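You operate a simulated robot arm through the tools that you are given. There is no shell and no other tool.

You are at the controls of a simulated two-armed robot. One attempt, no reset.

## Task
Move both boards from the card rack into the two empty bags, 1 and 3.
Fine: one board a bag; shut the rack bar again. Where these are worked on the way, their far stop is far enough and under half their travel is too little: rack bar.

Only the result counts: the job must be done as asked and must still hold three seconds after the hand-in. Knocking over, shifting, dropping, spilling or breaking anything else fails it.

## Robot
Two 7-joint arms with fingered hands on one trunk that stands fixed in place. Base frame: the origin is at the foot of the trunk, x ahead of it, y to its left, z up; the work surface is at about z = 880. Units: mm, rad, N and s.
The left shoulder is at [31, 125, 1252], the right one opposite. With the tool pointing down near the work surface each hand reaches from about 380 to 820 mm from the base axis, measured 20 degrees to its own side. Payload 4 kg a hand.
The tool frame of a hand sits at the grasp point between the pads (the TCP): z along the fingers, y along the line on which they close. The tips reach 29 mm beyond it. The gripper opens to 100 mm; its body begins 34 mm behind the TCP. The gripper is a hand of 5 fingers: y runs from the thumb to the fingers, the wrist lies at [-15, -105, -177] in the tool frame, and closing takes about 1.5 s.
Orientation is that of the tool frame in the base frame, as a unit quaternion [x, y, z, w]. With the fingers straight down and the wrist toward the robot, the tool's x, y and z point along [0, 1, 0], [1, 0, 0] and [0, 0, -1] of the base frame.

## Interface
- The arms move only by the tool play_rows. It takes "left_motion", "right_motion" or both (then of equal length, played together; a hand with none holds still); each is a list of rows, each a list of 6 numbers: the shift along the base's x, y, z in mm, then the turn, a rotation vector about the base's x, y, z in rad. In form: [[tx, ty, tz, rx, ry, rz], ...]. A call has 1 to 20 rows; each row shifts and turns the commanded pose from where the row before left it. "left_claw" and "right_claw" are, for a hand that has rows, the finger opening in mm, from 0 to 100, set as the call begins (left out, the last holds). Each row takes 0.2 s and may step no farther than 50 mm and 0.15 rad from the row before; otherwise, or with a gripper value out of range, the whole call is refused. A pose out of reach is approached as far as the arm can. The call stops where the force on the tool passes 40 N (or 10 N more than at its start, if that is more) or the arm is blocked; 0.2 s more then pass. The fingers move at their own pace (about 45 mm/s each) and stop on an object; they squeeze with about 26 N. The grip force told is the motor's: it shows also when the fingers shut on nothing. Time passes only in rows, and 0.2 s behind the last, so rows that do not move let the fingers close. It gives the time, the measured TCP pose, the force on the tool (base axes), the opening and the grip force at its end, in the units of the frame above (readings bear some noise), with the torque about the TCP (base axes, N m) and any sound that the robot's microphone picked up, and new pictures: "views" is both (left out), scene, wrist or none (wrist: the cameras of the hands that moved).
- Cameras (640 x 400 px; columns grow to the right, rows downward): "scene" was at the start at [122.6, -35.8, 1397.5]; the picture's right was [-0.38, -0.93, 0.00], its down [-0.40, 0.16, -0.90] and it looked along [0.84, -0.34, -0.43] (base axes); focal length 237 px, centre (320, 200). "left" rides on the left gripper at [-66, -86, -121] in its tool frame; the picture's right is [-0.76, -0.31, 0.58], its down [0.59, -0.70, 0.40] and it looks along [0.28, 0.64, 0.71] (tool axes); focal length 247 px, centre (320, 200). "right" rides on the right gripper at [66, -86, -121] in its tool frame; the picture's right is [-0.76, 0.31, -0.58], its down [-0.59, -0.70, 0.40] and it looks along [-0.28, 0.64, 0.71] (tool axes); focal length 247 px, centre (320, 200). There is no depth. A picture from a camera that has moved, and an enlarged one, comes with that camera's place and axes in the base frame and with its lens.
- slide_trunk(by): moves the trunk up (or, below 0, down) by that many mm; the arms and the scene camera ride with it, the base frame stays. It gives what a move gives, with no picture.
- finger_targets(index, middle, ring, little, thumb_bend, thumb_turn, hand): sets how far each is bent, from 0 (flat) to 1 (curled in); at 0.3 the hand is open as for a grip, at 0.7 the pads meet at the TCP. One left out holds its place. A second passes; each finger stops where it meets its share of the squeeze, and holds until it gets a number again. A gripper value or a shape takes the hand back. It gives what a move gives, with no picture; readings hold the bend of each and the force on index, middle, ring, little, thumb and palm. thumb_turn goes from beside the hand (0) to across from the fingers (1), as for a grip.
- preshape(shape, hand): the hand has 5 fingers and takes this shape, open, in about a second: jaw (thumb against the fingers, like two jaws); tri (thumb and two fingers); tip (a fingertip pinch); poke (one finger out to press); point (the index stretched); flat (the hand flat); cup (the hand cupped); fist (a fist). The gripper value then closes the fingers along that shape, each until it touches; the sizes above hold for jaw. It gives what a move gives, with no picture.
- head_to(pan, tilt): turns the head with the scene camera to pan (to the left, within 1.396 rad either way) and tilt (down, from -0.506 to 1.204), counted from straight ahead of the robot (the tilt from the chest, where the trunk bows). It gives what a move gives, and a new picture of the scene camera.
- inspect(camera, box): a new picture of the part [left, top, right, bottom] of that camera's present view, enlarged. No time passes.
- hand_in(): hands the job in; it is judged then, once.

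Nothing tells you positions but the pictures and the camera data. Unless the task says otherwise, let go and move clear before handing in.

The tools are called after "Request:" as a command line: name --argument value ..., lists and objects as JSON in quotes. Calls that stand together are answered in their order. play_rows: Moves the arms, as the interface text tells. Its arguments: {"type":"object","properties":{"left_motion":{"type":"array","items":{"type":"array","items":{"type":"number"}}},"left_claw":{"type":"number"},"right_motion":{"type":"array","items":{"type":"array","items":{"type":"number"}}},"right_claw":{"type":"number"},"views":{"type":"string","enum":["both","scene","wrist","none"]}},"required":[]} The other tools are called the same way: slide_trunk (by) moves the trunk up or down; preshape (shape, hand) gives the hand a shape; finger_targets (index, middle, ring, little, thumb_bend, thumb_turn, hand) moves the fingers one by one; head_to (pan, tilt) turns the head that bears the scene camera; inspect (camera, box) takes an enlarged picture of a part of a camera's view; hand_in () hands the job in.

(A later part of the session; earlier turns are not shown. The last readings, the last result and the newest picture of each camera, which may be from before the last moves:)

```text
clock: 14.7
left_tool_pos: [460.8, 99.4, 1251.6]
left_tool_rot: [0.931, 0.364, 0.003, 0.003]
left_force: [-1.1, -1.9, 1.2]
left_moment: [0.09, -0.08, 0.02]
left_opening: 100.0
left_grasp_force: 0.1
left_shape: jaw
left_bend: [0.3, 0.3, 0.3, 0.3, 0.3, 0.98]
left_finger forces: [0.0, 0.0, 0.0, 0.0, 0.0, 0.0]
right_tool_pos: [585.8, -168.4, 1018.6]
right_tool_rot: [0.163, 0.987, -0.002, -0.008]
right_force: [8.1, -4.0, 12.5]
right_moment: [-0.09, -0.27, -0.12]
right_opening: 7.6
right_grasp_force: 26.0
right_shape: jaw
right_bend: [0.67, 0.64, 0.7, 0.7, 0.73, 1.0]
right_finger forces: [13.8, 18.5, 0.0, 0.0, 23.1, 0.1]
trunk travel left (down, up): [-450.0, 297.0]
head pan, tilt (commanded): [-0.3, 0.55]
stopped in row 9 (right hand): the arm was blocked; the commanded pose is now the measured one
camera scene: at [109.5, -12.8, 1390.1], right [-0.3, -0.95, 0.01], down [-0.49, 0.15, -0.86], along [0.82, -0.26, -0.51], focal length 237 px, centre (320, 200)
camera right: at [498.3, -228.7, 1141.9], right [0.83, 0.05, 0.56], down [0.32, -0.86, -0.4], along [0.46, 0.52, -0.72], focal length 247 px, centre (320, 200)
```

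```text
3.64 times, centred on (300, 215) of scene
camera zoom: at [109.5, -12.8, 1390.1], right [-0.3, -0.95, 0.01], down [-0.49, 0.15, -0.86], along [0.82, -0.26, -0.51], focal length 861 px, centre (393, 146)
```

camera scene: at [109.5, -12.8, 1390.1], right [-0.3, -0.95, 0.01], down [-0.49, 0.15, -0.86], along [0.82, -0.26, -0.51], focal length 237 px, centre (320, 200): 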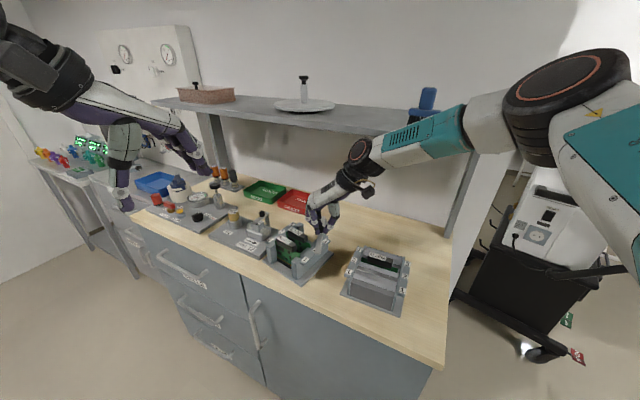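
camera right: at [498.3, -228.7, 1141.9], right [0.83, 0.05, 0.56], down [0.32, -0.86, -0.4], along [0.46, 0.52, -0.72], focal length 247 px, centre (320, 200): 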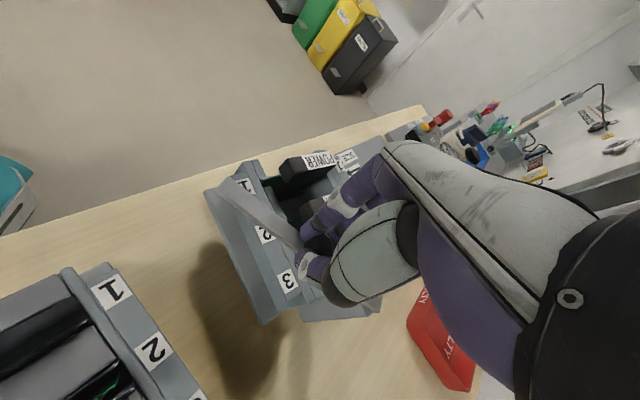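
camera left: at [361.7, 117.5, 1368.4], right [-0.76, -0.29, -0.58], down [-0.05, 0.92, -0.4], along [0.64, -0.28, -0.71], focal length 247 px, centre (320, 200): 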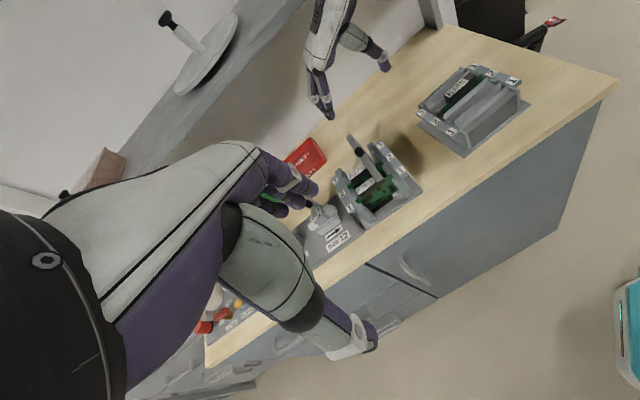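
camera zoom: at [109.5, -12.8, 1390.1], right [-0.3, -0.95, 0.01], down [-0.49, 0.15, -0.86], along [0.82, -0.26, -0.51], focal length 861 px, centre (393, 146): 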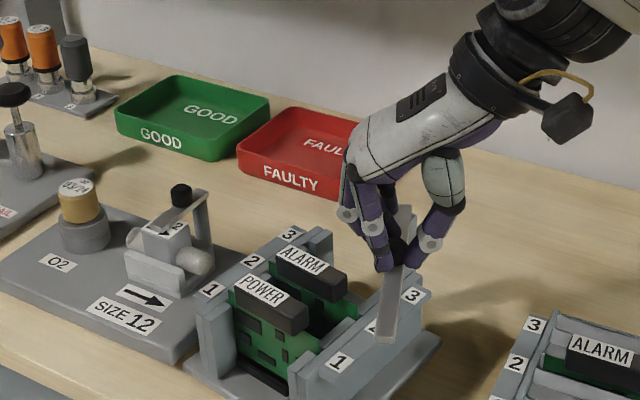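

The call stopped because the arm was blocked as the hand turned, and the pictures show the rack itself was pulled a little (about 18 mm and 8°). I will let go of the knob before anything else and check the settled state.

Request:
play_rows --right_motion '[[0, 0, 0, 0, 0, 0], [0, 0, 0, 0, 0, 0], [0, 0, 0, 0, 0, 0], [0, 0, 0, 0, 0, 0], [0, 0, 0, 0, 0, 0]]' --right_claw 50 --views "both"

Request:
inspect --camera "left" --box '[300, 80, 460, 220]'

Request:
inspect --camera "scene" --box '[200, 180, 420, 310]'

```text
clock: 15.9
left_tool_pos: [461.1, 105.7, 1250.3]
left_tool_rot: [0.93, 0.367, 0.003, 0.004]
left_force: [0.2, 0.1, 0.6]
left_moment: [-0.01, 0.0, 0.0]
left_opening: 100.0
left_grasp_force: 0.1
left_shape: jaw
left_bend: [0.3, 0.3, 0.3, 0.3, 0.3, 0.98]
left_finger forces: [0.0, 0.1, 0.0, 0.1, 0.1, 0.0]
right_tool_pos: [584.5, -170.8, 1016.9]
right_tool_rot: [0.168, 0.986, -0.007, -0.011]
right_force: [0.1, 0.0, 0.7]
right_moment: [-0.03, -0.03, 0.0]
right_opening: 50.1
right_grasp_force: 0.0
right_shape: jaw
right_bend: [0.41, 0.43, 0.74, 0.49, 0.36, 1.0]
right_finger forces: [0.1, 0.0, 0.1, 0.0, 0.1, 0.0]
trunk travel left (down, up): [-450.0, 297.0]
head pan, tilt (commanded): [-0.3, 0.55]
camera scene: at [111.6, -11.6, 1389.0], right [-0.3, -0.96, 0.01], down [-0.49, 0.14, -0.86], along [0.82, -0.26, -0.51], focal length 237 px, centre (320, 200)
camera right: at [498.0, -229.4, 1140.6], right [0.83, 0.04, 0.56], down [0.31, -0.86, -0.4], along [0.46, 0.5, -0.73], focal length 247 px, centre (320, 200)
```

scene: 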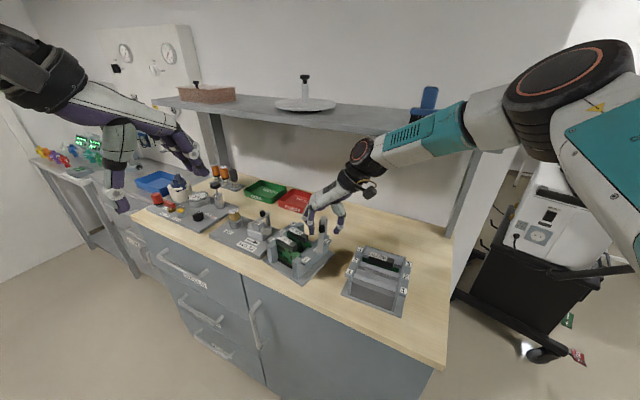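
right: 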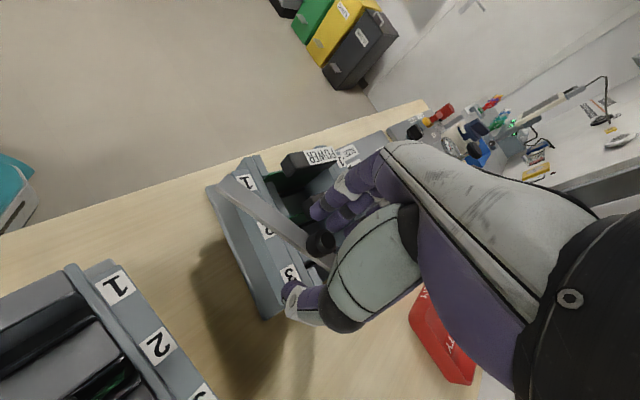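

```text
2.86 times, centred on (380, 150) of left
camera zoom: at [353.3, 125.1, 1369.9], right [-0.76, -0.29, -0.58], down [-0.05, 0.91, -0.4], along [0.65, -0.28, -0.71], focal length 706 px, centre (149, 343)
```

zoom: 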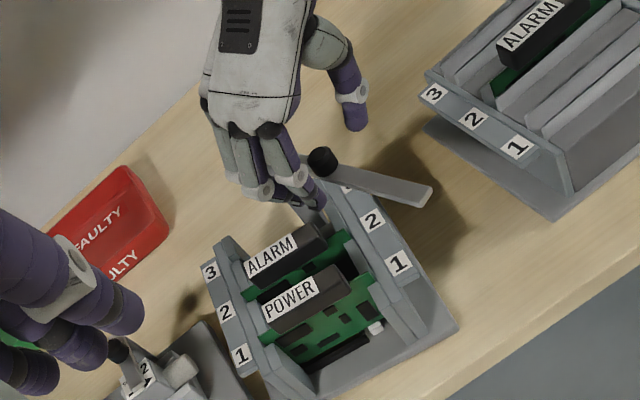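

```text
2.91 times, centred on (310, 245) of scene
camera zoom: at [111.6, -11.6, 1389.0], right [-0.3, -0.96, 0.01], down [-0.49, 0.14, -0.86], along [0.82, -0.26, -0.51], focal length 689 px, centre (349, 69)
```

zoom: 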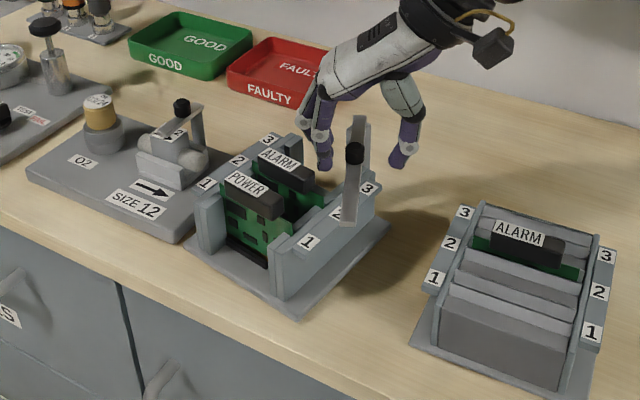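

The rack is now free of the hand, but the trunk still reads slightly displaced. I raise the right hand and turn it back to relax the arm.

Request:
play_rows --right_motion '[[0, 0, 15, 0, 0, 0], [0, 0, 15, 0, 0, 0], [0, 0, 20, 0, 0, 0], [0, 0, 20, 0, 0, -0.06], [0, 0, 0, 0, 0, -0.06], [0, 0, 0, 0, 0, -0.06], [0, 0, 0, 0, 0, -0.06], [0, 0, 0, 0, 0, -0.06], [0, 0, 0, 0, 0, -0.06], [0, 0, 0, 0, 0, 0]]' --views "both"

```text
clock: 18.3
left_tool_pos: [468.6, 91.4, 1250.8]
left_tool_rot: [0.93, 0.367, 0.002, -0.002]
left_force: [-1.6, -0.3, 0.7]
left_moment: [0.07, -0.04, 0.01]
left_opening: 99.9
left_grasp_force: 0.1
left_shape: jaw
left_bend: [0.3, 0.3, 0.3, 0.3, 0.3, 0.98]
left_finger forces: [0.0, 0.0, 0.0, 0.1, 0.1, 0.0]
right_tool_pos: [575.5, -187.3, 1041.7]
right_tool_rot: [0.343, 0.938, -0.016, -0.047]
right_force: [0.5, -0.3, -0.2]
right_moment: [0.04, -0.04, -0.02]
right_opening: 50.1
right_grasp_force: 0.1
right_shape: jaw
right_bend: [0.41, 0.42, 0.74, 0.49, 0.36, 1.0]
right_finger forces: [0.0, 0.1, 0.1, 0.0, 0.0, 0.1]
trunk travel left (down, up): [-450.0, 297.0]
head pan, tilt (commanded): [-0.3, 0.55]
stopped in row 10 (right hand): the arm was blocked; the commanded pose is now the measured one
camera scene: at [121.0, -26.4, 1389.9], right [-0.3, -0.95, 0.0], down [-0.5, 0.16, -0.85], along [0.81, -0.25, -0.52], focal length 237 px, centre (320, 200)
camera right: at [483.3, -211.5, 1173.5], right [0.83, -0.25, 0.49], down [-0.04, -0.92, -0.4], along [0.55, 0.31, -0.77], focal length 247 px, centre (320, 200)
```

scene: 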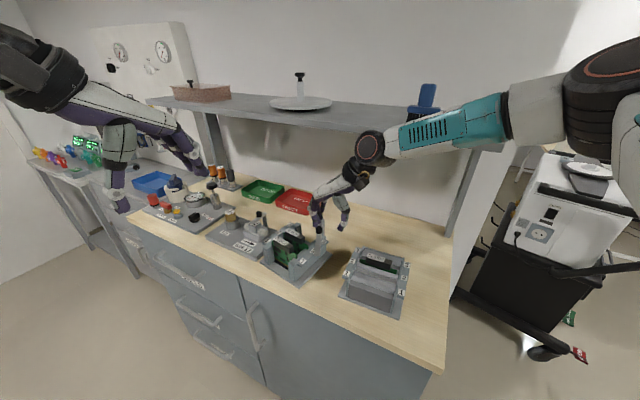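
right: 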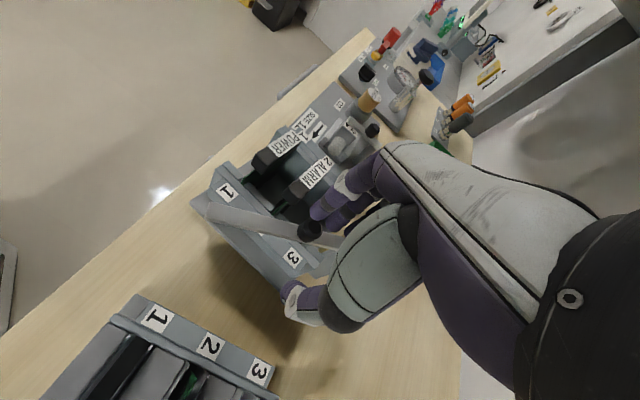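

The right arm was blocked again while rising. I turn the head to look along the right arm and find what it is touching.

Request:
head_to --pan -1.0 --tilt 0.3

```text
clock: 19.3
left_tool_pos: [469.3, 94.3, 1248.7]
left_tool_rot: [0.931, 0.366, 0.001, -0.003]
left_force: [-0.8, 0.2, -0.1]
left_moment: [0.02, -0.01, 0.03]
left_opening: 99.8
left_grasp_force: 0.0
left_shape: jaw
left_bend: [0.3, 0.3, 0.3, 0.3, 0.3, 0.98]
left_finger forces: [0.1, 0.0, 0.0, 0.0, 0.0, 0.0]
right_tool_pos: [578.4, -187.0, 1041.9]
right_tool_rot: [0.344, 0.938, -0.016, -0.046]
right_force: [-0.2, 0.6, -0.1]
right_moment: [-0.03, 0.01, -0.03]
right_opening: 50.0
right_grasp_force: 0.0
right_shape: jaw
right_bend: [0.41, 0.42, 0.74, 0.49, 0.36, 1.0]
right_finger forces: [0.0, 0.0, 0.0, 0.0, 0.0, 0.0]
trunk travel left (down, up): [-450.0, 297.0]
head pan, tilt (commanded): [-1.0, 0.3]
camera scene: at [85.5, -76.9, 1410.9], right [-0.84, -0.54, 0.0], down [-0.16, 0.25, -0.96], along [0.52, -0.8, -0.29], focal length 237 px, centre (320, 200)
```

scene: 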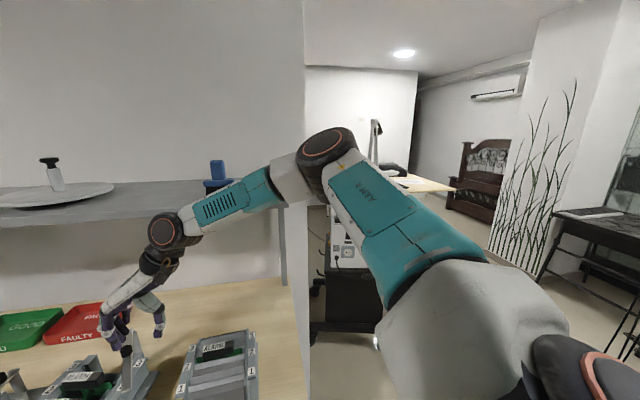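

Nothing seems to touch the arm, so it looks like a joint limit from turning the hand inward. I ease it back to the pose that tracked well before, correcting the tilt.

Request:
play_rows --right_motion '[[0, 0, 6, 0, -0.012, -0.015], [0, 0, 8, 0, -0.012, -0.015], [0, 0, 10, 0, -0.012, -0.015], [2, 1, 12, 0, -0.012, -0.015], [2, 1, 12, 0, -0.012, -0.015], [2, 2, 12, 0, -0.012, -0.015], [2, 2, 12, 0, -0.012, -0.015], [2, 2, 12, 0, -0.012, -0.015], [0, 0, 0, 0, 0, 0], [0, 0, 0, 0, 0, 0]]' --views "scene"

```text
clock: 21.5
left_tool_pos: [470.5, 92.6, 1246.2]
left_tool_rot: [0.93, 0.367, 0.0, -0.004]
left_force: [0.6, -0.2, -0.4]
left_moment: [0.0, -0.01, 0.01]
left_opening: 100.1
left_grasp_force: 0.1
left_shape: jaw
left_bend: [0.3, 0.3, 0.3, 0.3, 0.3, 0.98]
left_finger forces: [0.0, 0.0, 0.0, 0.0, 0.1, 0.0]
right_tool_pos: [588.5, -180.3, 1124.0]
right_tool_rot: [0.399, 0.917, 0.004, -0.003]
right_force: [0.6, 0.5, 0.1]
right_moment: [-0.01, 0.01, 0.0]
right_opening: 49.8
right_grasp_force: 0.1
right_shape: jaw
right_bend: [0.41, 0.42, 0.74, 0.49, 0.36, 1.0]
right_finger forces: [0.0, 0.1, 0.0, 0.0, 0.1, 0.0]
trunk travel left (down, up): [-450.0, 297.0]
head pan, tilt (commanded): [-1.0, 0.3]
camera scene: at [88.0, -78.1, 1410.6], right [-0.84, -0.54, 0.0], down [-0.16, 0.25, -0.96], along [0.52, -0.8, -0.3], focal length 237 px, centre (320, 200)
```

scene: 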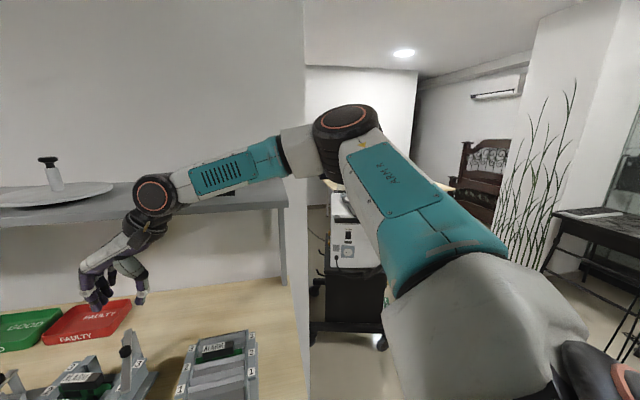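

The arm tracks again. I send the right hand back to its starting place out of the way, and bring the head back to measure the rack.

Request:
play_rows --right_motion '[[-21, -20, 20, 0, 0, -0.075], [-21, -20, 20, 0, 0, -0.075], [-21, -20, 20, 0, 0, -0.075], [-21, -20, 20, 0, 0, -0.075], [-21, -20, 20, 0, 0, -0.075], [-21, -20, 20, 0, 0, -0.075], [-21, -20, 20, 0, 0, -0.075], [-21, -20, 20, 0, 0, -0.075], [-21, -20, 20, 0, 0, -0.075], [-19, -16, 27, 0, 0, -0.075], [0, 0, 0, 0, 0, 0], [0, 0, 0, 0, 0, 0]]' --views "wrist"

Request:
head_to --pan -0.3 --tilt 0.55

Request:
inspect --camera "scene" --box '[200, 180, 420, 310]'

Request:
inspect --camera "left" --box '[300, 80, 460, 220]'

Request:
inspect --camera "right" --box '[80, 60, 240, 200]'

```text
clock: 24.1
left_tool_pos: [470.6, 92.7, 1247.0]
left_tool_rot: [0.93, 0.366, 0.0, -0.003]
left_force: [-0.2, -1.0, -0.4]
left_moment: [0.01, 0.01, -0.06]
left_opening: 99.6
left_grasp_force: 0.1
left_shape: jaw
left_bend: [0.3, 0.3, 0.3, 0.3, 0.3, 0.98]
left_finger forces: [0.1, 0.0, 0.0, 0.0, 0.0, 0.1]
right_tool_pos: [379.9, -378.5, 1332.1]
right_tool_rot: [0.708, 0.706, 0.004, -0.002]
right_force: [-0.7, 0.9, 0.3]
right_moment: [0.01, -0.01, 0.0]
right_opening: 50.0
right_grasp_force: 0.0
right_shape: jaw
right_bend: [0.41, 0.43, 0.74, 0.49, 0.36, 1.0]
right_finger forces: [0.0, 0.0, 0.1, 0.0, 0.0, 0.0]
trunk travel left (down, up): [-450.0, 297.0]
head pan, tilt (commanded): [-1.0, 0.3]
camera right: at [294.0, -314.0, 1454.6], right [0.3, -0.76, 0.57], down [-0.7, -0.58, -0.41], along [0.64, -0.28, -0.71], focal length 247 px, centre (320, 200)
```

right: 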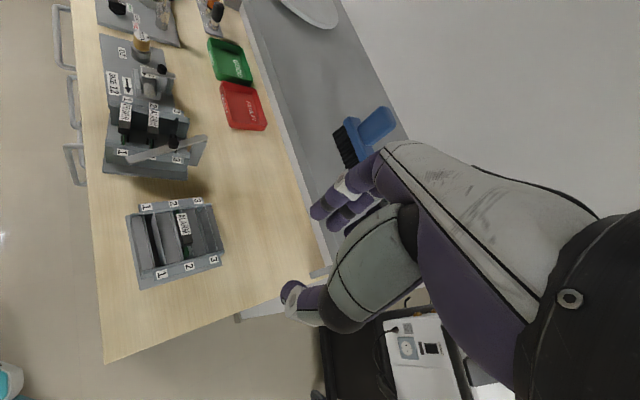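

```text
clock: 25.2
left_tool_pos: [472.2, 91.4, 1246.8]
left_tool_rot: [0.93, 0.367, -0.001, -0.004]
left_force: [-0.2, 0.6, 0.6]
left_moment: [0.02, 0.0, 0.02]
left_opening: 99.8
left_grasp_force: 0.0
left_shape: jaw
left_bend: [0.3, 0.3, 0.3, 0.3, 0.3, 0.98]
left_finger forces: [0.0, 0.1, 0.1, 0.0, 0.0, 0.0]
right_tool_pos: [379.5, -378.4, 1332.3]
right_tool_rot: [0.708, 0.706, 0.005, -0.002]
right_force: [-0.2, 0.2, -0.2]
right_moment: [0.01, -0.02, -0.01]
right_opening: 50.2
right_grasp_force: 0.1
right_shape: jaw
right_bend: [0.41, 0.43, 0.74, 0.49, 0.36, 1.0]
right_finger forces: [0.1, 0.0, 0.1, 0.0, 0.1, 0.0]
trunk travel left (down, up): [-450.0, 297.0]
head pan, tilt (commanded): [-0.3, 0.55]
camera scene: at [123.3, -26.3, 1387.7], right [-0.3, -0.96, 0.0], down [-0.5, 0.15, -0.85], along [0.81, -0.25, -0.52], focal length 237 px, centre (320, 200)
```

scene: 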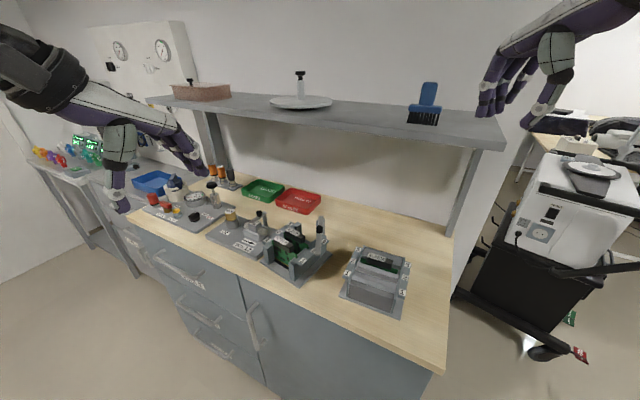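

```text
2.91 times, centred on (310, 245) of scene
camera zoom: at [123.3, -26.3, 1387.7], right [-0.3, -0.96, 0.0], down [-0.5, 0.15, -0.85], along [0.81, -0.25, -0.52], focal length 689 px, centre (349, 69)
```

zoom: 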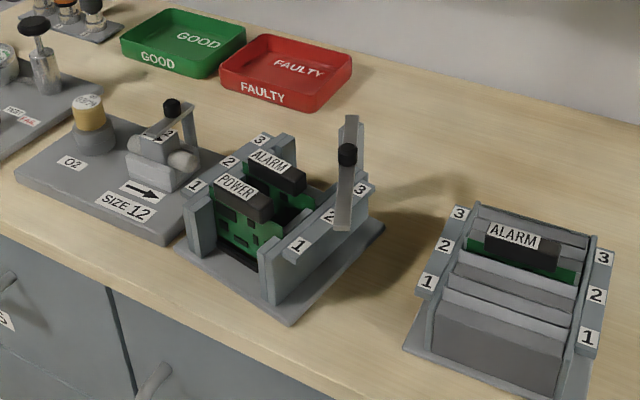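

```text
2.86 times, centred on (380, 150) of left
camera zoom: at [364.3, 109.4, 1368.0], right [-0.76, -0.29, -0.58], down [-0.05, 0.92, -0.39], along [0.64, -0.27, -0.72], focal length 706 px, centre (149, 343)
```

zoom: 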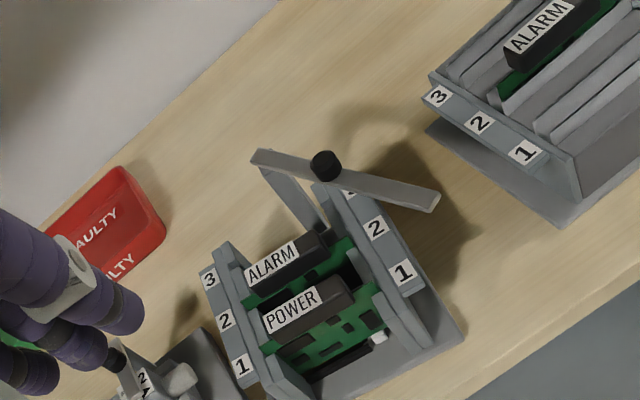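

```text
2.86 times, centred on (160, 130) of right
camera zoom: at [294.4, -314.0, 1454.3], right [0.3, -0.76, 0.57], down [-0.7, -0.58, -0.41], along [0.64, -0.28, -0.71], focal length 706 px, centre (777, 400)
```

zoom: 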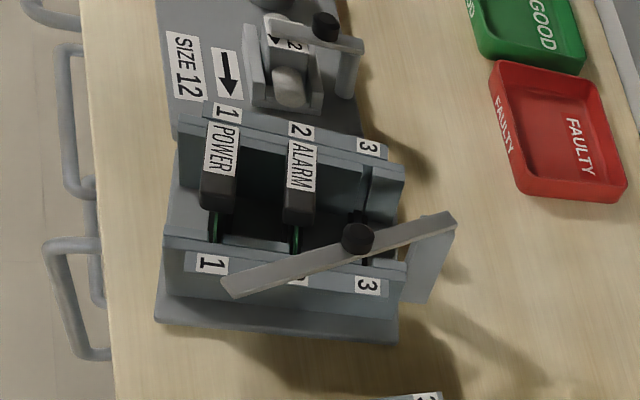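

The rack now reads about 17 mm and 7° off its first place, with the bar about 33° open relative to it. The left arm suits the rest of the swing better, so I bring the left hand over the knob.

Request:
play_rows --left_motion '[[13, -30, -10, 0, 0, 0], [13, -30, -15, 0, 0, 0], [13, -30, -20, 0, 0, 0], [13, -30, -20, 0, 0, 0], [13, -30, -20, 0, 0, 0], [12, -30, -20, 0, 0, 0], [12, -30, -20, 0, 0, 0], [12, -29, -20, 0, 0, 0], [12, -20, -22, 0, 0, 0], [0, 0, 0, 0, 0, 0], [0, 0, 0, 0, 0, 0]]' --left_claw 55 --views "both"

Request:
inspect --camera "left" --box '[220, 140, 420, 340]'

```text
clock: 27.6
left_tool_pos: [583.2, -167.4, 1079.4]
left_tool_rot: [0.93, 0.367, 0.0, -0.003]
left_force: [0.5, 0.1, -0.2]
left_moment: [0.04, -0.03, 0.03]
left_opening: 55.4
left_grasp_force: 0.1
left_shape: jaw
left_bend: [0.4, 0.4, 0.74, 0.46, 0.3, 1.0]
left_finger forces: [0.0, 0.0, 0.0, 0.0, 0.0, 0.0]
right_tool_pos: [380.2, -379.3, 1332.1]
right_tool_rot: [0.708, 0.706, 0.005, -0.002]
right_force: [-0.6, 0.5, 0.7]
right_moment: [0.02, -0.03, -0.02]
right_opening: 50.3
right_grasp_force: 0.0
right_shape: jaw
right_bend: [0.41, 0.43, 0.74, 0.49, 0.36, 1.0]
right_finger forces: [0.0, 0.1, 0.0, 0.0, 0.1, 0.0]
trunk travel left (down, up): [-450.0, 297.0]
head pan, tilt (commanded): [-0.3, 0.55]
camera scene: at [123.4, -26.6, 1387.6], right [-0.3, -0.96, 0.0], down [-0.5, 0.15, -0.85], along [0.81, -0.25, -0.52], focal length 237 px, centre (320, 200)
camera left: at [475.8, -149.8, 1200.5], right [-0.76, -0.29, -0.58], down [-0.05, 0.92, -0.39], along [0.64, -0.27, -0.72], focal length 247 px, centre (320, 200)
```

scene: 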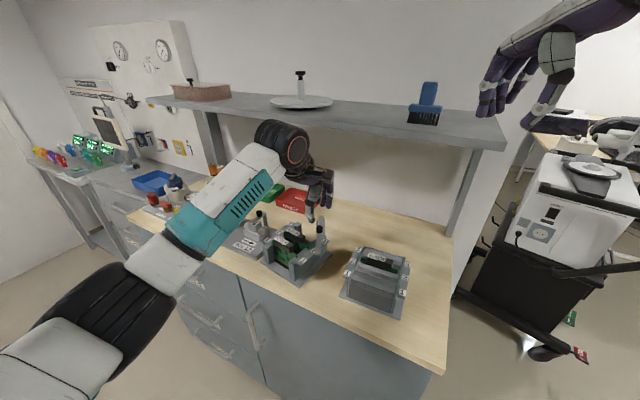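
left: 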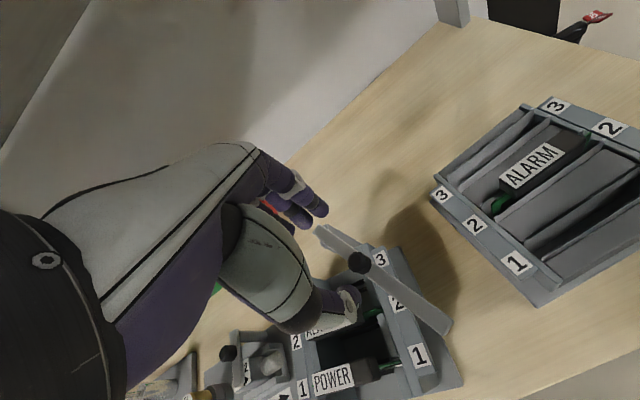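

```text
2.00 times, centred on (320, 240) of left
camera zoom: at [475.8, -149.8, 1200.5], right [-0.76, -0.29, -0.58], down [-0.05, 0.92, -0.39], along [0.64, -0.27, -0.72], focal length 494 px, centre (320, 120)
```

zoom: 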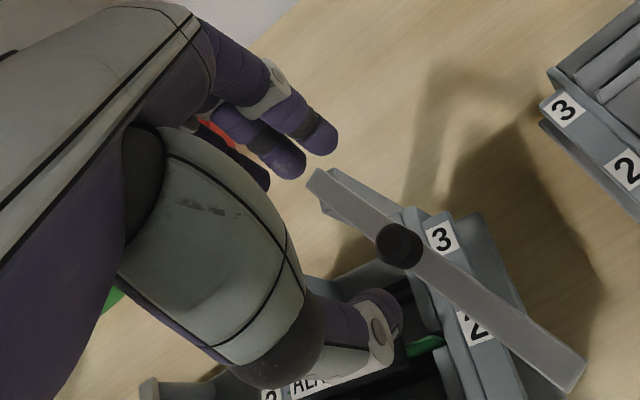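

The knob is just under the left grasp point. I descend, staying above the bar's top, then close lightly on the knob.

Request:
play_rows --left_motion '[[1, -1, -20, 0, 0, 0], [1, -1, -20, 0, 0, 0], [0, 0, -10, 0, 0, 0], [0, 0, -5, 0, 0, 0], [0, 0, 0, 0, 0, 0]]' --left_claw 50 --views "both"

Request:
inspect --camera "left" --box '[220, 140, 420, 340]'

Request:
inspect --camera "right" --box '[80, 60, 240, 200]'

Request:
inspect --camera "scene" --box '[240, 160, 360, 290]'

```text
clock: 28.8
left_tool_pos: [584.6, -168.9, 1024.9]
left_tool_rot: [0.931, 0.366, 0.0, -0.004]
left_force: [-0.1, 0.2, -0.1]
left_moment: [0.02, -0.01, 0.04]
left_opening: 50.2
left_grasp_force: 0.1
left_shape: jaw
left_bend: [0.41, 0.42, 0.74, 0.48, 0.35, 1.0]
left_finger forces: [0.1, 0.1, 0.0, 0.0, 0.0, 0.0]
right_tool_pos: [380.3, -377.8, 1332.6]
right_tool_rot: [0.708, 0.706, 0.004, -0.002]
right_force: [-0.6, 0.0, 0.1]
right_moment: [0.02, -0.02, -0.02]
right_opening: 49.9
right_grasp_force: 0.0
right_shape: jaw
right_bend: [0.41, 0.43, 0.74, 0.49, 0.36, 1.0]
right_finger forces: [0.0, 0.0, 0.1, 0.0, 0.0, 0.0]
trunk travel left (down, up): [-450.0, 297.0]
head pan, tilt (commanded): [-0.3, 0.55]
camera scene: at [123.3, -26.3, 1387.6], right [-0.3, -0.96, 0.0], down [-0.5, 0.15, -0.85], along [0.81, -0.25, -0.52], focal length 237 px, centre (320, 200)
camera left: at [477.9, -151.6, 1145.3], right [-0.76, -0.29, -0.58], down [-0.05, 0.92, -0.39], along [0.64, -0.27, -0.72], focal length 247 px, centre (320, 200)
```

scene: 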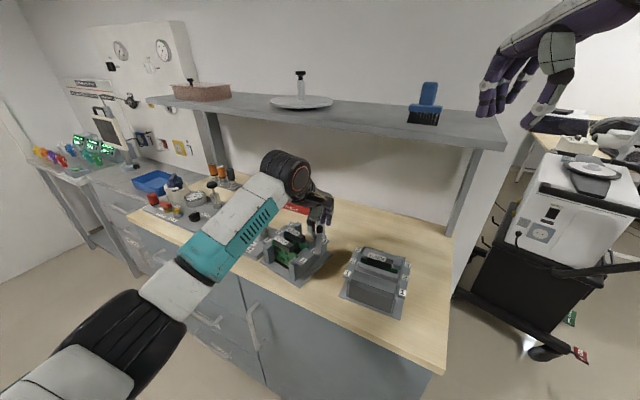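
left: 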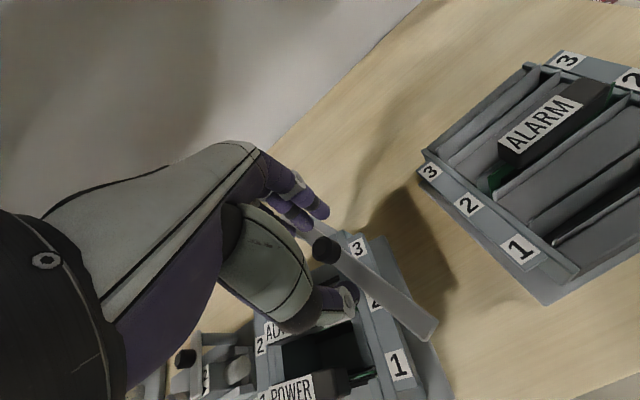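

```text
2.00 times, centred on (320, 240) of left
camera zoom: at [477.9, -151.6, 1145.3], right [-0.76, -0.29, -0.58], down [-0.05, 0.92, -0.39], along [0.64, -0.27, -0.72], focal length 494 px, centre (320, 120)
```

zoom: 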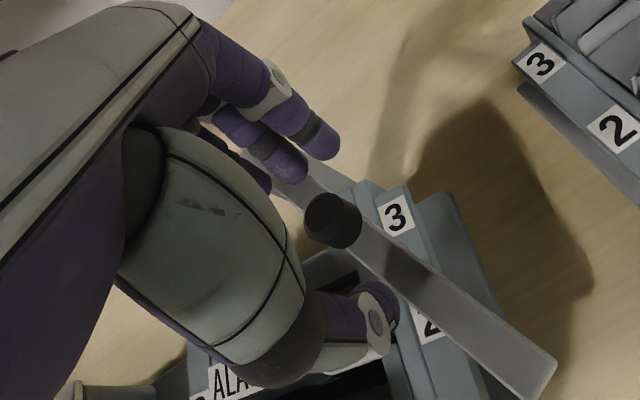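

```text
2.86 times, centred on (160, 130) of right
camera zoom: at [294.4, -314.1, 1454.3], right [0.3, -0.76, 0.57], down [-0.7, -0.58, -0.41], along [0.64, -0.28, -0.71], focal length 706 px, centre (777, 400)
```

zoom: 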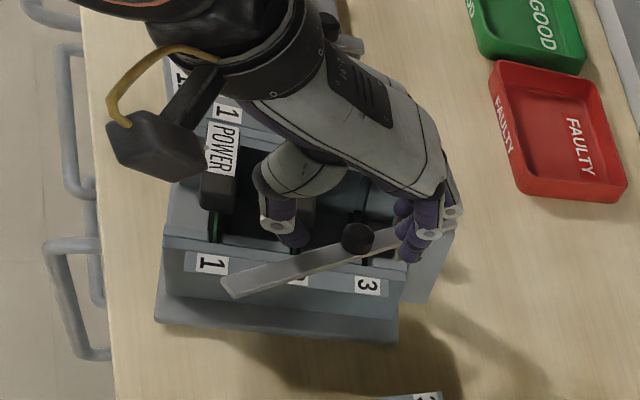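

```text
3.08 times, centred on (300, 225) of scene
camera zoom: at [123.3, -26.3, 1387.6], right [-0.3, -0.96, 0.0], down [-0.5, 0.15, -0.85], along [0.81, -0.25, -0.52], focal length 729 px, centre (382, 123)
```

zoom: 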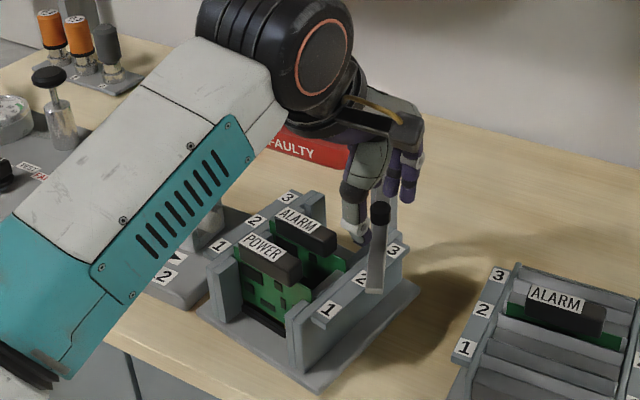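

The knob sits between thumb and fingers. I close lightly and then push it a few millimetres along its arc, watching force and rack.

Request:
play_rows --left_motion '[[0, 0, 0, 0, 0, 0], [0, 0, 0, 0, 0, 0], [0, 0, 0, 0, 0, 0], [0, 0, 0, 0, 0, 0], [0, 0, 0, 0, 0, 0], [0, 0, 0, 0, 0, 0]]' --left_claw 10 --views "none"

Request:
inspect --camera "right" --box '[80, 60, 240, 200]'

Request:
inspect --camera "scene" --box '[240, 160, 360, 290]'

```text
clock: 30.2
left_tool_pos: [585.4, -169.1, 1024.5]
left_tool_rot: [0.93, 0.366, 0.0, -0.003]
left_force: [3.0, -1.4, 1.4]
left_moment: [-0.03, -0.08, -0.01]
left_opening: 10.9
left_grasp_force: 0.0
left_shape: jaw
left_bend: [0.65, 0.62, 0.72, 0.61, 0.61, 1.0]
left_finger forces: [0.5, 2.2, 0.0, 0.1, 0.4, 0.0]
right_tool_pos: [380.4, -378.4, 1332.3]
right_tool_rot: [0.708, 0.707, 0.005, -0.002]
right_force: [0.5, 0.6, 0.0]
right_moment: [0.01, 0.02, 0.03]
right_opening: 49.9
right_grasp_force: 0.1
right_shape: jaw
right_bend: [0.41, 0.43, 0.74, 0.49, 0.36, 1.0]
right_finger forces: [0.0, 0.1, 0.0, 0.0, 0.0, 0.0]
trunk travel left (down, up): [-450.0, 297.0]
head pan, tilt (commanded): [-0.3, 0.55]
```

```text
2.86 times, centred on (160, 130) of right
camera zoom: at [294.6, -314.3, 1454.2], right [0.3, -0.76, 0.57], down [-0.7, -0.58, -0.41], along [0.64, -0.28, -0.71], focal length 706 px, centre (777, 400)
```

zoom: 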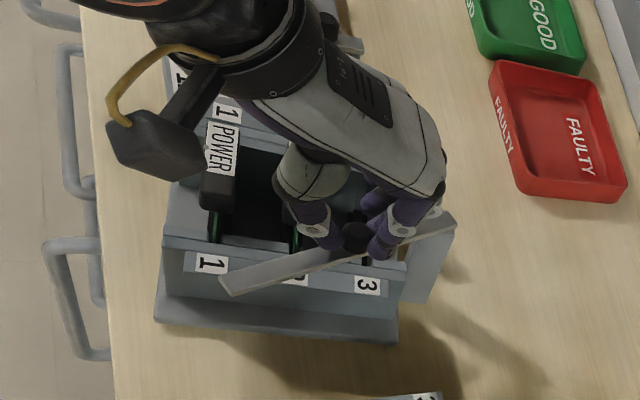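

```text
3.08 times, centred on (300, 225) of scene
camera zoom: at [123.5, -26.5, 1387.6], right [-0.3, -0.96, 0.0], down [-0.5, 0.15, -0.85], along [0.81, -0.25, -0.52], focal length 729 px, centre (382, 123)
```

zoom: 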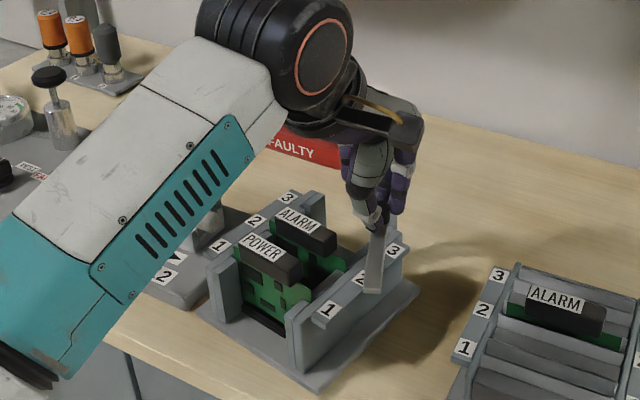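

Request:
play_rows --left_motion '[[-1, -3, 0, 0, 0, 0], [-1, -3, 0, 0, 0, 0], [0, 0, 0, 0, 0, 0]]' --left_claw 8 --views "none"

Request:
inspect --camera "right" --box '[80, 60, 240, 200]'

Request:
inspect --camera "scene" --box '[240, 160, 360, 290]'

```text
clock: 31.0
left_tool_pos: [582.4, -174.6, 1024.3]
left_tool_rot: [0.93, 0.367, 0.0, -0.003]
left_force: [-4.6, 1.0, -1.9]
left_moment: [-0.02, 0.08, 0.05]
left_opening: 7.9
left_grasp_force: 26.0
left_shape: jaw
left_bend: [0.67, 0.62, 0.7, 0.7, 0.72, 1.0]
left_finger forces: [11.3, 8.4, 0.1, 0.1, 22.9, 0.0]
right_tool_pos: [379.7, -378.6, 1333.4]
right_tool_rot: [0.708, 0.706, 0.004, -0.001]
right_force: [-0.7, 0.0, 0.0]
right_moment: [0.02, -0.05, 0.03]
right_opening: 50.0
right_grasp_force: 0.0
right_shape: jaw
right_bend: [0.41, 0.43, 0.74, 0.49, 0.36, 1.0]
right_finger forces: [0.0, 0.1, 0.0, 0.1, 0.0, 0.0]
trunk travel left (down, up): [-450.0, 297.0]
head pan, tilt (commanded): [-0.3, 0.55]
```

```text
2.86 times, centred on (160, 130) of right
camera zoom: at [293.9, -314.0, 1454.4], right [0.3, -0.76, 0.57], down [-0.7, -0.58, -0.41], along [0.64, -0.28, -0.71], focal length 706 px, centre (777, 400)
```

zoom: 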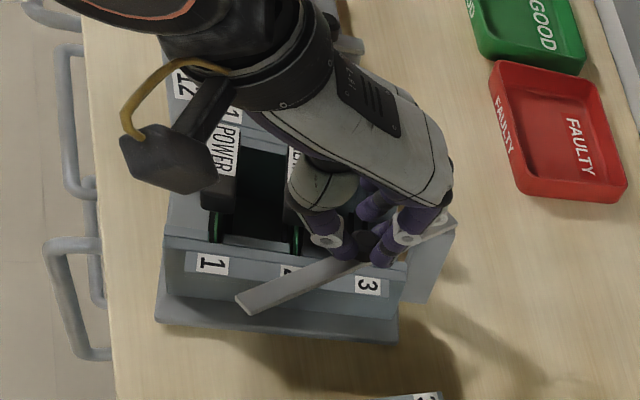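

```text
3.08 times, centred on (300, 225) of scene
camera zoom: at [122.8, -26.2, 1387.7], right [-0.3, -0.96, 0.0], down [-0.5, 0.15, -0.85], along [0.81, -0.25, -0.52], focal length 729 px, centre (382, 123)
```

zoom: 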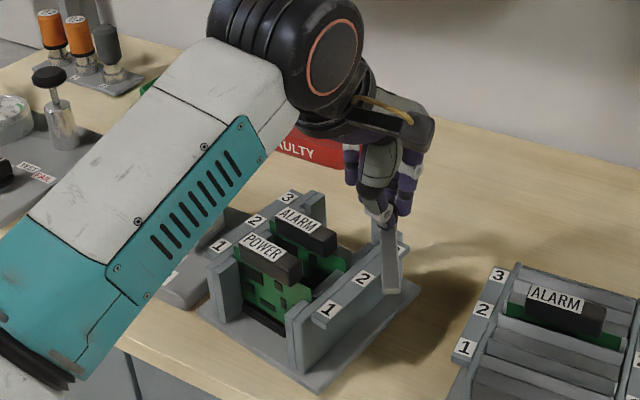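

The bar moves on with the rack staying still, so there is no stop yet. I continue along the arc in steps.

Request:
play_rows --left_motion '[[-1.7, -4.9, 0, 0, 0, 0], [-1.2, -5, 0, 0, 0, 0], [-0.7, -5, 0, 0, 0, 0], [-0.3, -5, 0, 0, 0, 0], [0, 0, 0, 0, 0, 0]]' --left_claw 8 --views "none"

Request:
inspect --camera "right" --box '[80, 60, 240, 200]'

Request:
inspect --camera "scene" --box '[240, 160, 360, 290]'

```text
clock: 32.2
left_tool_pos: [580.6, -194.1, 1024.3]
left_tool_rot: [0.93, 0.367, -0.001, -0.003]
left_force: [-1.2, 0.3, -4.9]
left_moment: [0.03, -0.01, 0.02]
left_opening: 7.0
left_grasp_force: 25.3
left_shape: jaw
left_bend: [0.67, 0.63, 0.7, 0.7, 0.72, 1.0]
left_finger forces: [11.6, 10.6, 0.1, 0.0, 20.4, 0.1]
right_tool_pos: [379.9, -377.3, 1331.5]
right_tool_rot: [0.708, 0.706, 0.004, -0.002]
right_force: [-0.5, 0.4, 0.4]
right_moment: [-0.01, -0.02, 0.0]
right_opening: 50.0
right_grasp_force: 0.1
right_shape: jaw
right_bend: [0.41, 0.43, 0.74, 0.49, 0.36, 1.0]
right_finger forces: [0.0, 0.1, 0.0, 0.0, 0.0, 0.0]
trunk travel left (down, up): [-450.0, 297.0]
head pan, tilt (commanded): [-0.3, 0.55]
```

```text
2.86 times, centred on (160, 130) of right
camera zoom: at [294.6, -314.3, 1454.2], right [0.3, -0.76, 0.57], down [-0.7, -0.58, -0.41], along [0.64, -0.28, -0.71], focal length 706 px, centre (777, 400)
```

zoom: 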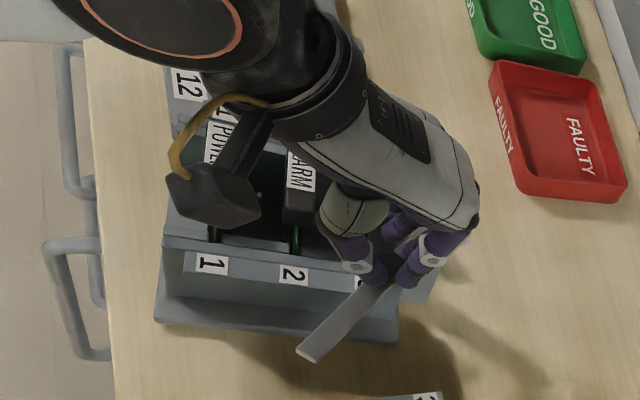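

```text
3.08 times, centred on (300, 225) of scene
camera zoom: at [123.5, -26.5, 1387.6], right [-0.3, -0.96, 0.0], down [-0.5, 0.15, -0.85], along [0.81, -0.25, -0.52], focal length 729 px, centre (382, 123)
```

zoom: 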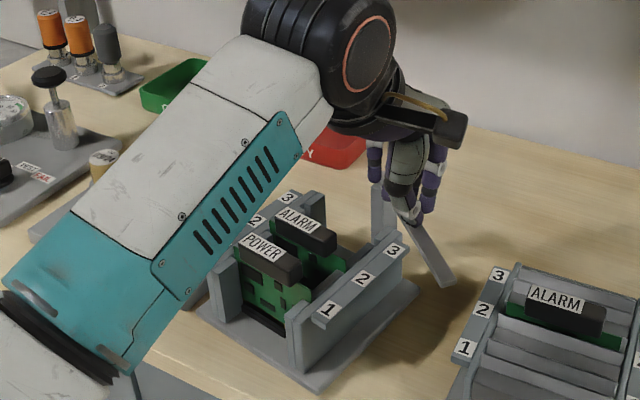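

The rack stays put and the bar is about 54° open. I continue the arc to nearly square.

Request:
play_rows --left_motion '[[0.2, -5, 0, 0, 0, 0], [0.5, -4.9, 0, 0, 0, 0], [0.8, -4.8, 0, 0, 0, 0], [1, -4.6, 0, 0, 0, 0], [1.4, -4.7, 0, 0, 0, 0], [1.7, -4.6, 0, 0, 0, 0], [0, 0, 0, 0, 0, 0]]' --left_claw 8 --views "none"

Request:
inspect --camera "right" --box '[80, 60, 240, 200]'

Request:
inspect --camera "scene" --box '[240, 160, 360, 290]'

```text
clock: 33.8
left_tool_pos: [587.2, -222.8, 1024.2]
left_tool_rot: [0.931, 0.366, -0.002, -0.004]
left_force: [3.5, 4.0, -9.8]
left_moment: [0.08, -0.1, 0.14]
left_opening: 6.5
left_grasp_force: 25.9
left_shape: jaw
left_bend: [0.66, 0.65, 0.7, 0.7, 0.73, 0.97]
left_finger forces: [13.3, 15.5, 0.0, 0.0, 18.4, 0.1]
right_tool_pos: [381.8, -378.4, 1332.7]
right_tool_rot: [0.707, 0.707, 0.003, -0.003]
right_force: [0.3, 0.7, -0.8]
right_moment: [-0.01, -0.01, 0.04]
right_opening: 50.0
right_grasp_force: 0.1
right_shape: jaw
right_bend: [0.41, 0.43, 0.74, 0.49, 0.36, 1.0]
right_finger forces: [0.1, 0.0, 0.0, 0.0, 0.0, 0.1]
trunk travel left (down, up): [-450.0, 297.0]
head pan, tilt (commanded): [-0.3, 0.55]
```

```text
2.86 times, centred on (160, 130) of right
camera zoom: at [295.9, -313.9, 1454.0], right [0.3, -0.76, 0.57], down [-0.7, -0.58, -0.4], along [0.64, -0.28, -0.71], focal length 706 px, centre (777, 400)
```

zoom: 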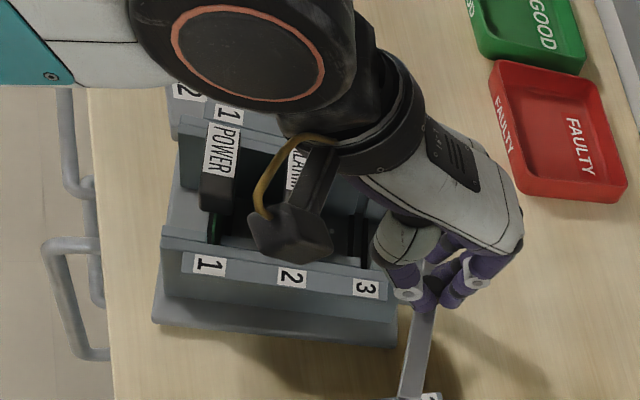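

```text
3.08 times, centred on (300, 225) of scene
camera zoom: at [124.7, -26.1, 1387.4], right [-0.3, -0.96, 0.0], down [-0.5, 0.15, -0.85], along [0.81, -0.25, -0.52], focal length 729 px, centre (382, 123)
```

zoom: 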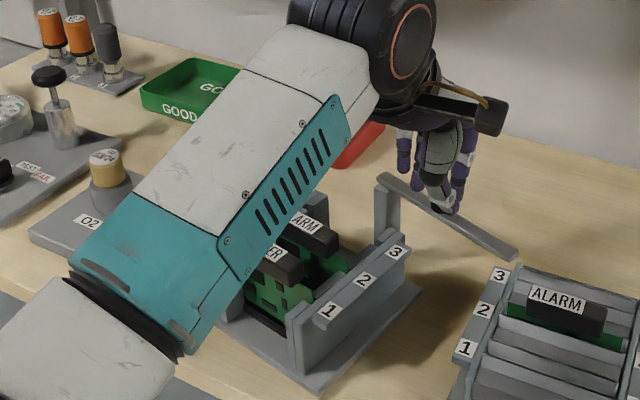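

The bar is about 79° open. I loosen the pinch to take the lift off the knob, and nudge on gently with the thumb to find the far stop.

Request:
play_rows --left_motion '[[0, 0, 0, 0, 0, 0], [0, 0, 0, 0, 0, 0], [0, 0, 0, 0, 0, 0], [2.4, -4.1, 0, 0, 0, 0], [2.5, -3.9, 0, 0, 0, 0], [0, 0, 0, 0, 0, 0]]' --left_claw 24 --views "none"

Request:
inspect --camera "scene" --box '[240, 160, 360, 290]'

Request:
inspect --camera "right" --box '[120, 100, 280, 240]'

```text
clock: 35.2
left_tool_pos: [591.4, -231.2, 1025.6]
left_tool_rot: [0.93, 0.367, 0.0, -0.004]
left_force: [-0.6, 0.8, 0.6]
left_moment: [-0.01, 0.04, 0.0]
left_opening: 24.4
left_grasp_force: 0.0
left_shape: jaw
left_bend: [0.54, 0.55, 0.74, 0.54, 0.49, 1.0]
left_finger forces: [0.1, 0.0, 0.1, 0.0, 1.1, 0.1]
right_tool_pos: [380.0, -378.4, 1332.7]
right_tool_rot: [0.707, 0.707, 0.004, -0.002]
right_force: [-0.1, 0.2, 0.6]
right_moment: [0.0, 0.02, 0.01]
right_opening: 50.1
right_grasp_force: 0.1
right_shape: jaw
right_bend: [0.41, 0.43, 0.74, 0.49, 0.36, 1.0]
right_finger forces: [0.1, 0.1, 0.1, 0.0, 0.0, 0.1]
trunk travel left (down, up): [-450.0, 297.0]
head pan, tilt (commanded): [-0.3, 0.55]
```

```text
3.08 times, centred on (300, 225) of scene
camera zoom: at [123.2, -26.3, 1387.6], right [-0.3, -0.96, 0.0], down [-0.5, 0.15, -0.85], along [0.81, -0.25, -0.52], focal length 729 px, centre (382, 123)
```

zoom: 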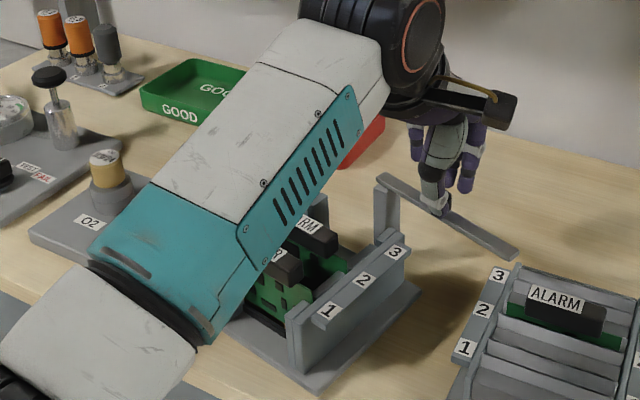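

```text
2.86 times, centred on (200, 170) of right
camera zoom: at [294.3, -314.1, 1454.3], right [0.3, -0.76, 0.57], down [-0.7, -0.58, -0.41], along [0.64, -0.28, -0.71], focal length 706 px, centre (663, 286)
```

zoom: 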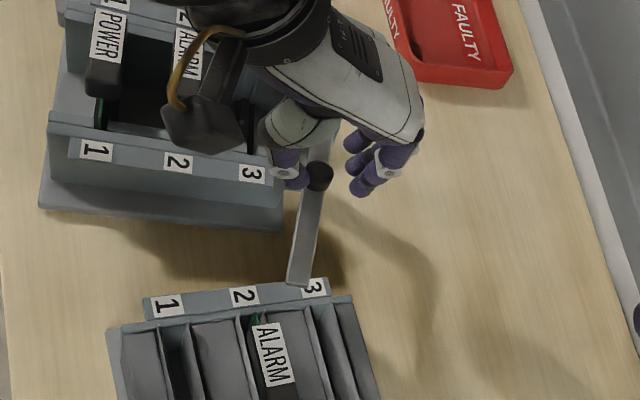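

No resistance yet. I push the bar further round so that it stays clear of the bag stand.

Request:
play_rows --left_motion '[[2.6, -3.7, 0, 0, 0, 0], [2.8, -3.6, 0, 0, 0, 0], [0, 0, 0, 0, 0, 0]]' --views "none"

Request:
inspect --camera "right" --box '[120, 100, 280, 240]'

```text
clock: 36.0
left_tool_pos: [596.6, -238.8, 1024.9]
left_tool_rot: [0.93, 0.367, -0.001, -0.002]
left_force: [-1.0, -0.4, 0.6]
left_moment: [0.0, 0.03, 0.0]
left_opening: 24.2
left_grasp_force: 0.0
left_shape: jaw
left_bend: [0.54, 0.55, 0.74, 0.54, 0.5, 1.0]
left_finger forces: [0.0, 0.1, 0.0, 0.1, 1.3, 0.0]
right_tool_pos: [380.5, -379.0, 1332.6]
right_tool_rot: [0.707, 0.707, 0.005, -0.001]
right_force: [-1.0, 0.2, -1.0]
right_moment: [0.0, 0.0, -0.01]
right_opening: 49.9
right_grasp_force: 0.1
right_shape: jaw
right_bend: [0.41, 0.43, 0.74, 0.49, 0.36, 1.0]
right_finger forces: [0.1, 0.0, 0.0, 0.0, 0.0, 0.0]
trunk travel left (down, up): [-450.0, 297.0]
head pan, tilt (commanded): [-0.3, 0.55]
```

```text
2.86 times, centred on (200, 170) of right
camera zoom: at [294.2, -314.2, 1454.4], right [0.3, -0.76, 0.57], down [-0.7, -0.58, -0.41], along [0.64, -0.28, -0.71], focal length 706 px, centre (663, 286)
```

zoom: 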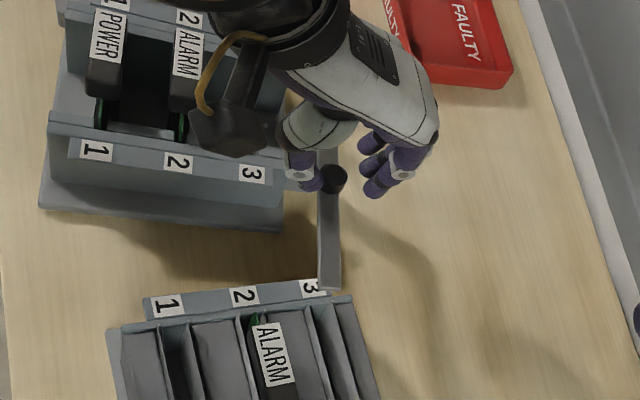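

Request:
play_rows --left_motion '[[3, -3.4, 0, 0, 0, 0], [3.2, -3.2, 0, 0, 0, 0], [3.4, -3, 0, 0, 0, 0], [0, 0, 0, 0, 0, 0]]' --views "none"

Request:
inspect --camera "right" --box '[120, 100, 280, 240]'

```text
clock: 37.0
left_tool_pos: [604.2, -247.9, 1025.3]
left_tool_rot: [0.93, 0.366, 0.001, -0.003]
left_force: [-7.4, 4.1, 4.1]
left_moment: [0.16, 0.21, 0.07]
left_opening: 27.8
left_grasp_force: 0.0
left_shape: jaw
left_bend: [0.54, 0.55, 0.74, 0.54, 0.54, 1.0]
left_finger forces: [0.1, 0.1, 0.1, 0.0, 8.5, 0.1]
right_tool_pos: [378.3, -377.2, 1333.3]
right_tool_rot: [0.708, 0.706, 0.004, -0.001]
right_force: [-0.2, -0.2, 0.8]
right_moment: [0.03, 0.0, 0.0]
right_opening: 50.0
right_grasp_force: 0.1
right_shape: jaw
right_bend: [0.41, 0.43, 0.74, 0.49, 0.36, 1.0]
right_finger forces: [0.1, 0.0, 0.1, 0.0, 0.0, 0.0]
trunk travel left (down, up): [-450.0, 297.0]
head pan, tilt (commanded): [-0.3, 0.55]
```

```text
2.86 times, centred on (200, 170) of right
camera zoom: at [293.0, -313.4, 1454.8], right [0.3, -0.76, 0.57], down [-0.7, -0.58, -0.41], along [0.64, -0.28, -0.71], focal length 706 px, centre (663, 286)
```

zoom: 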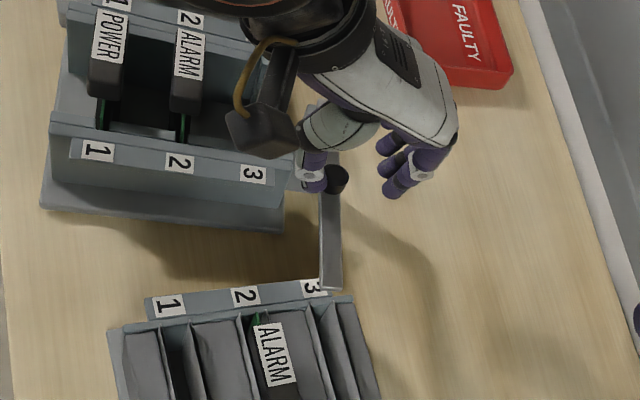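

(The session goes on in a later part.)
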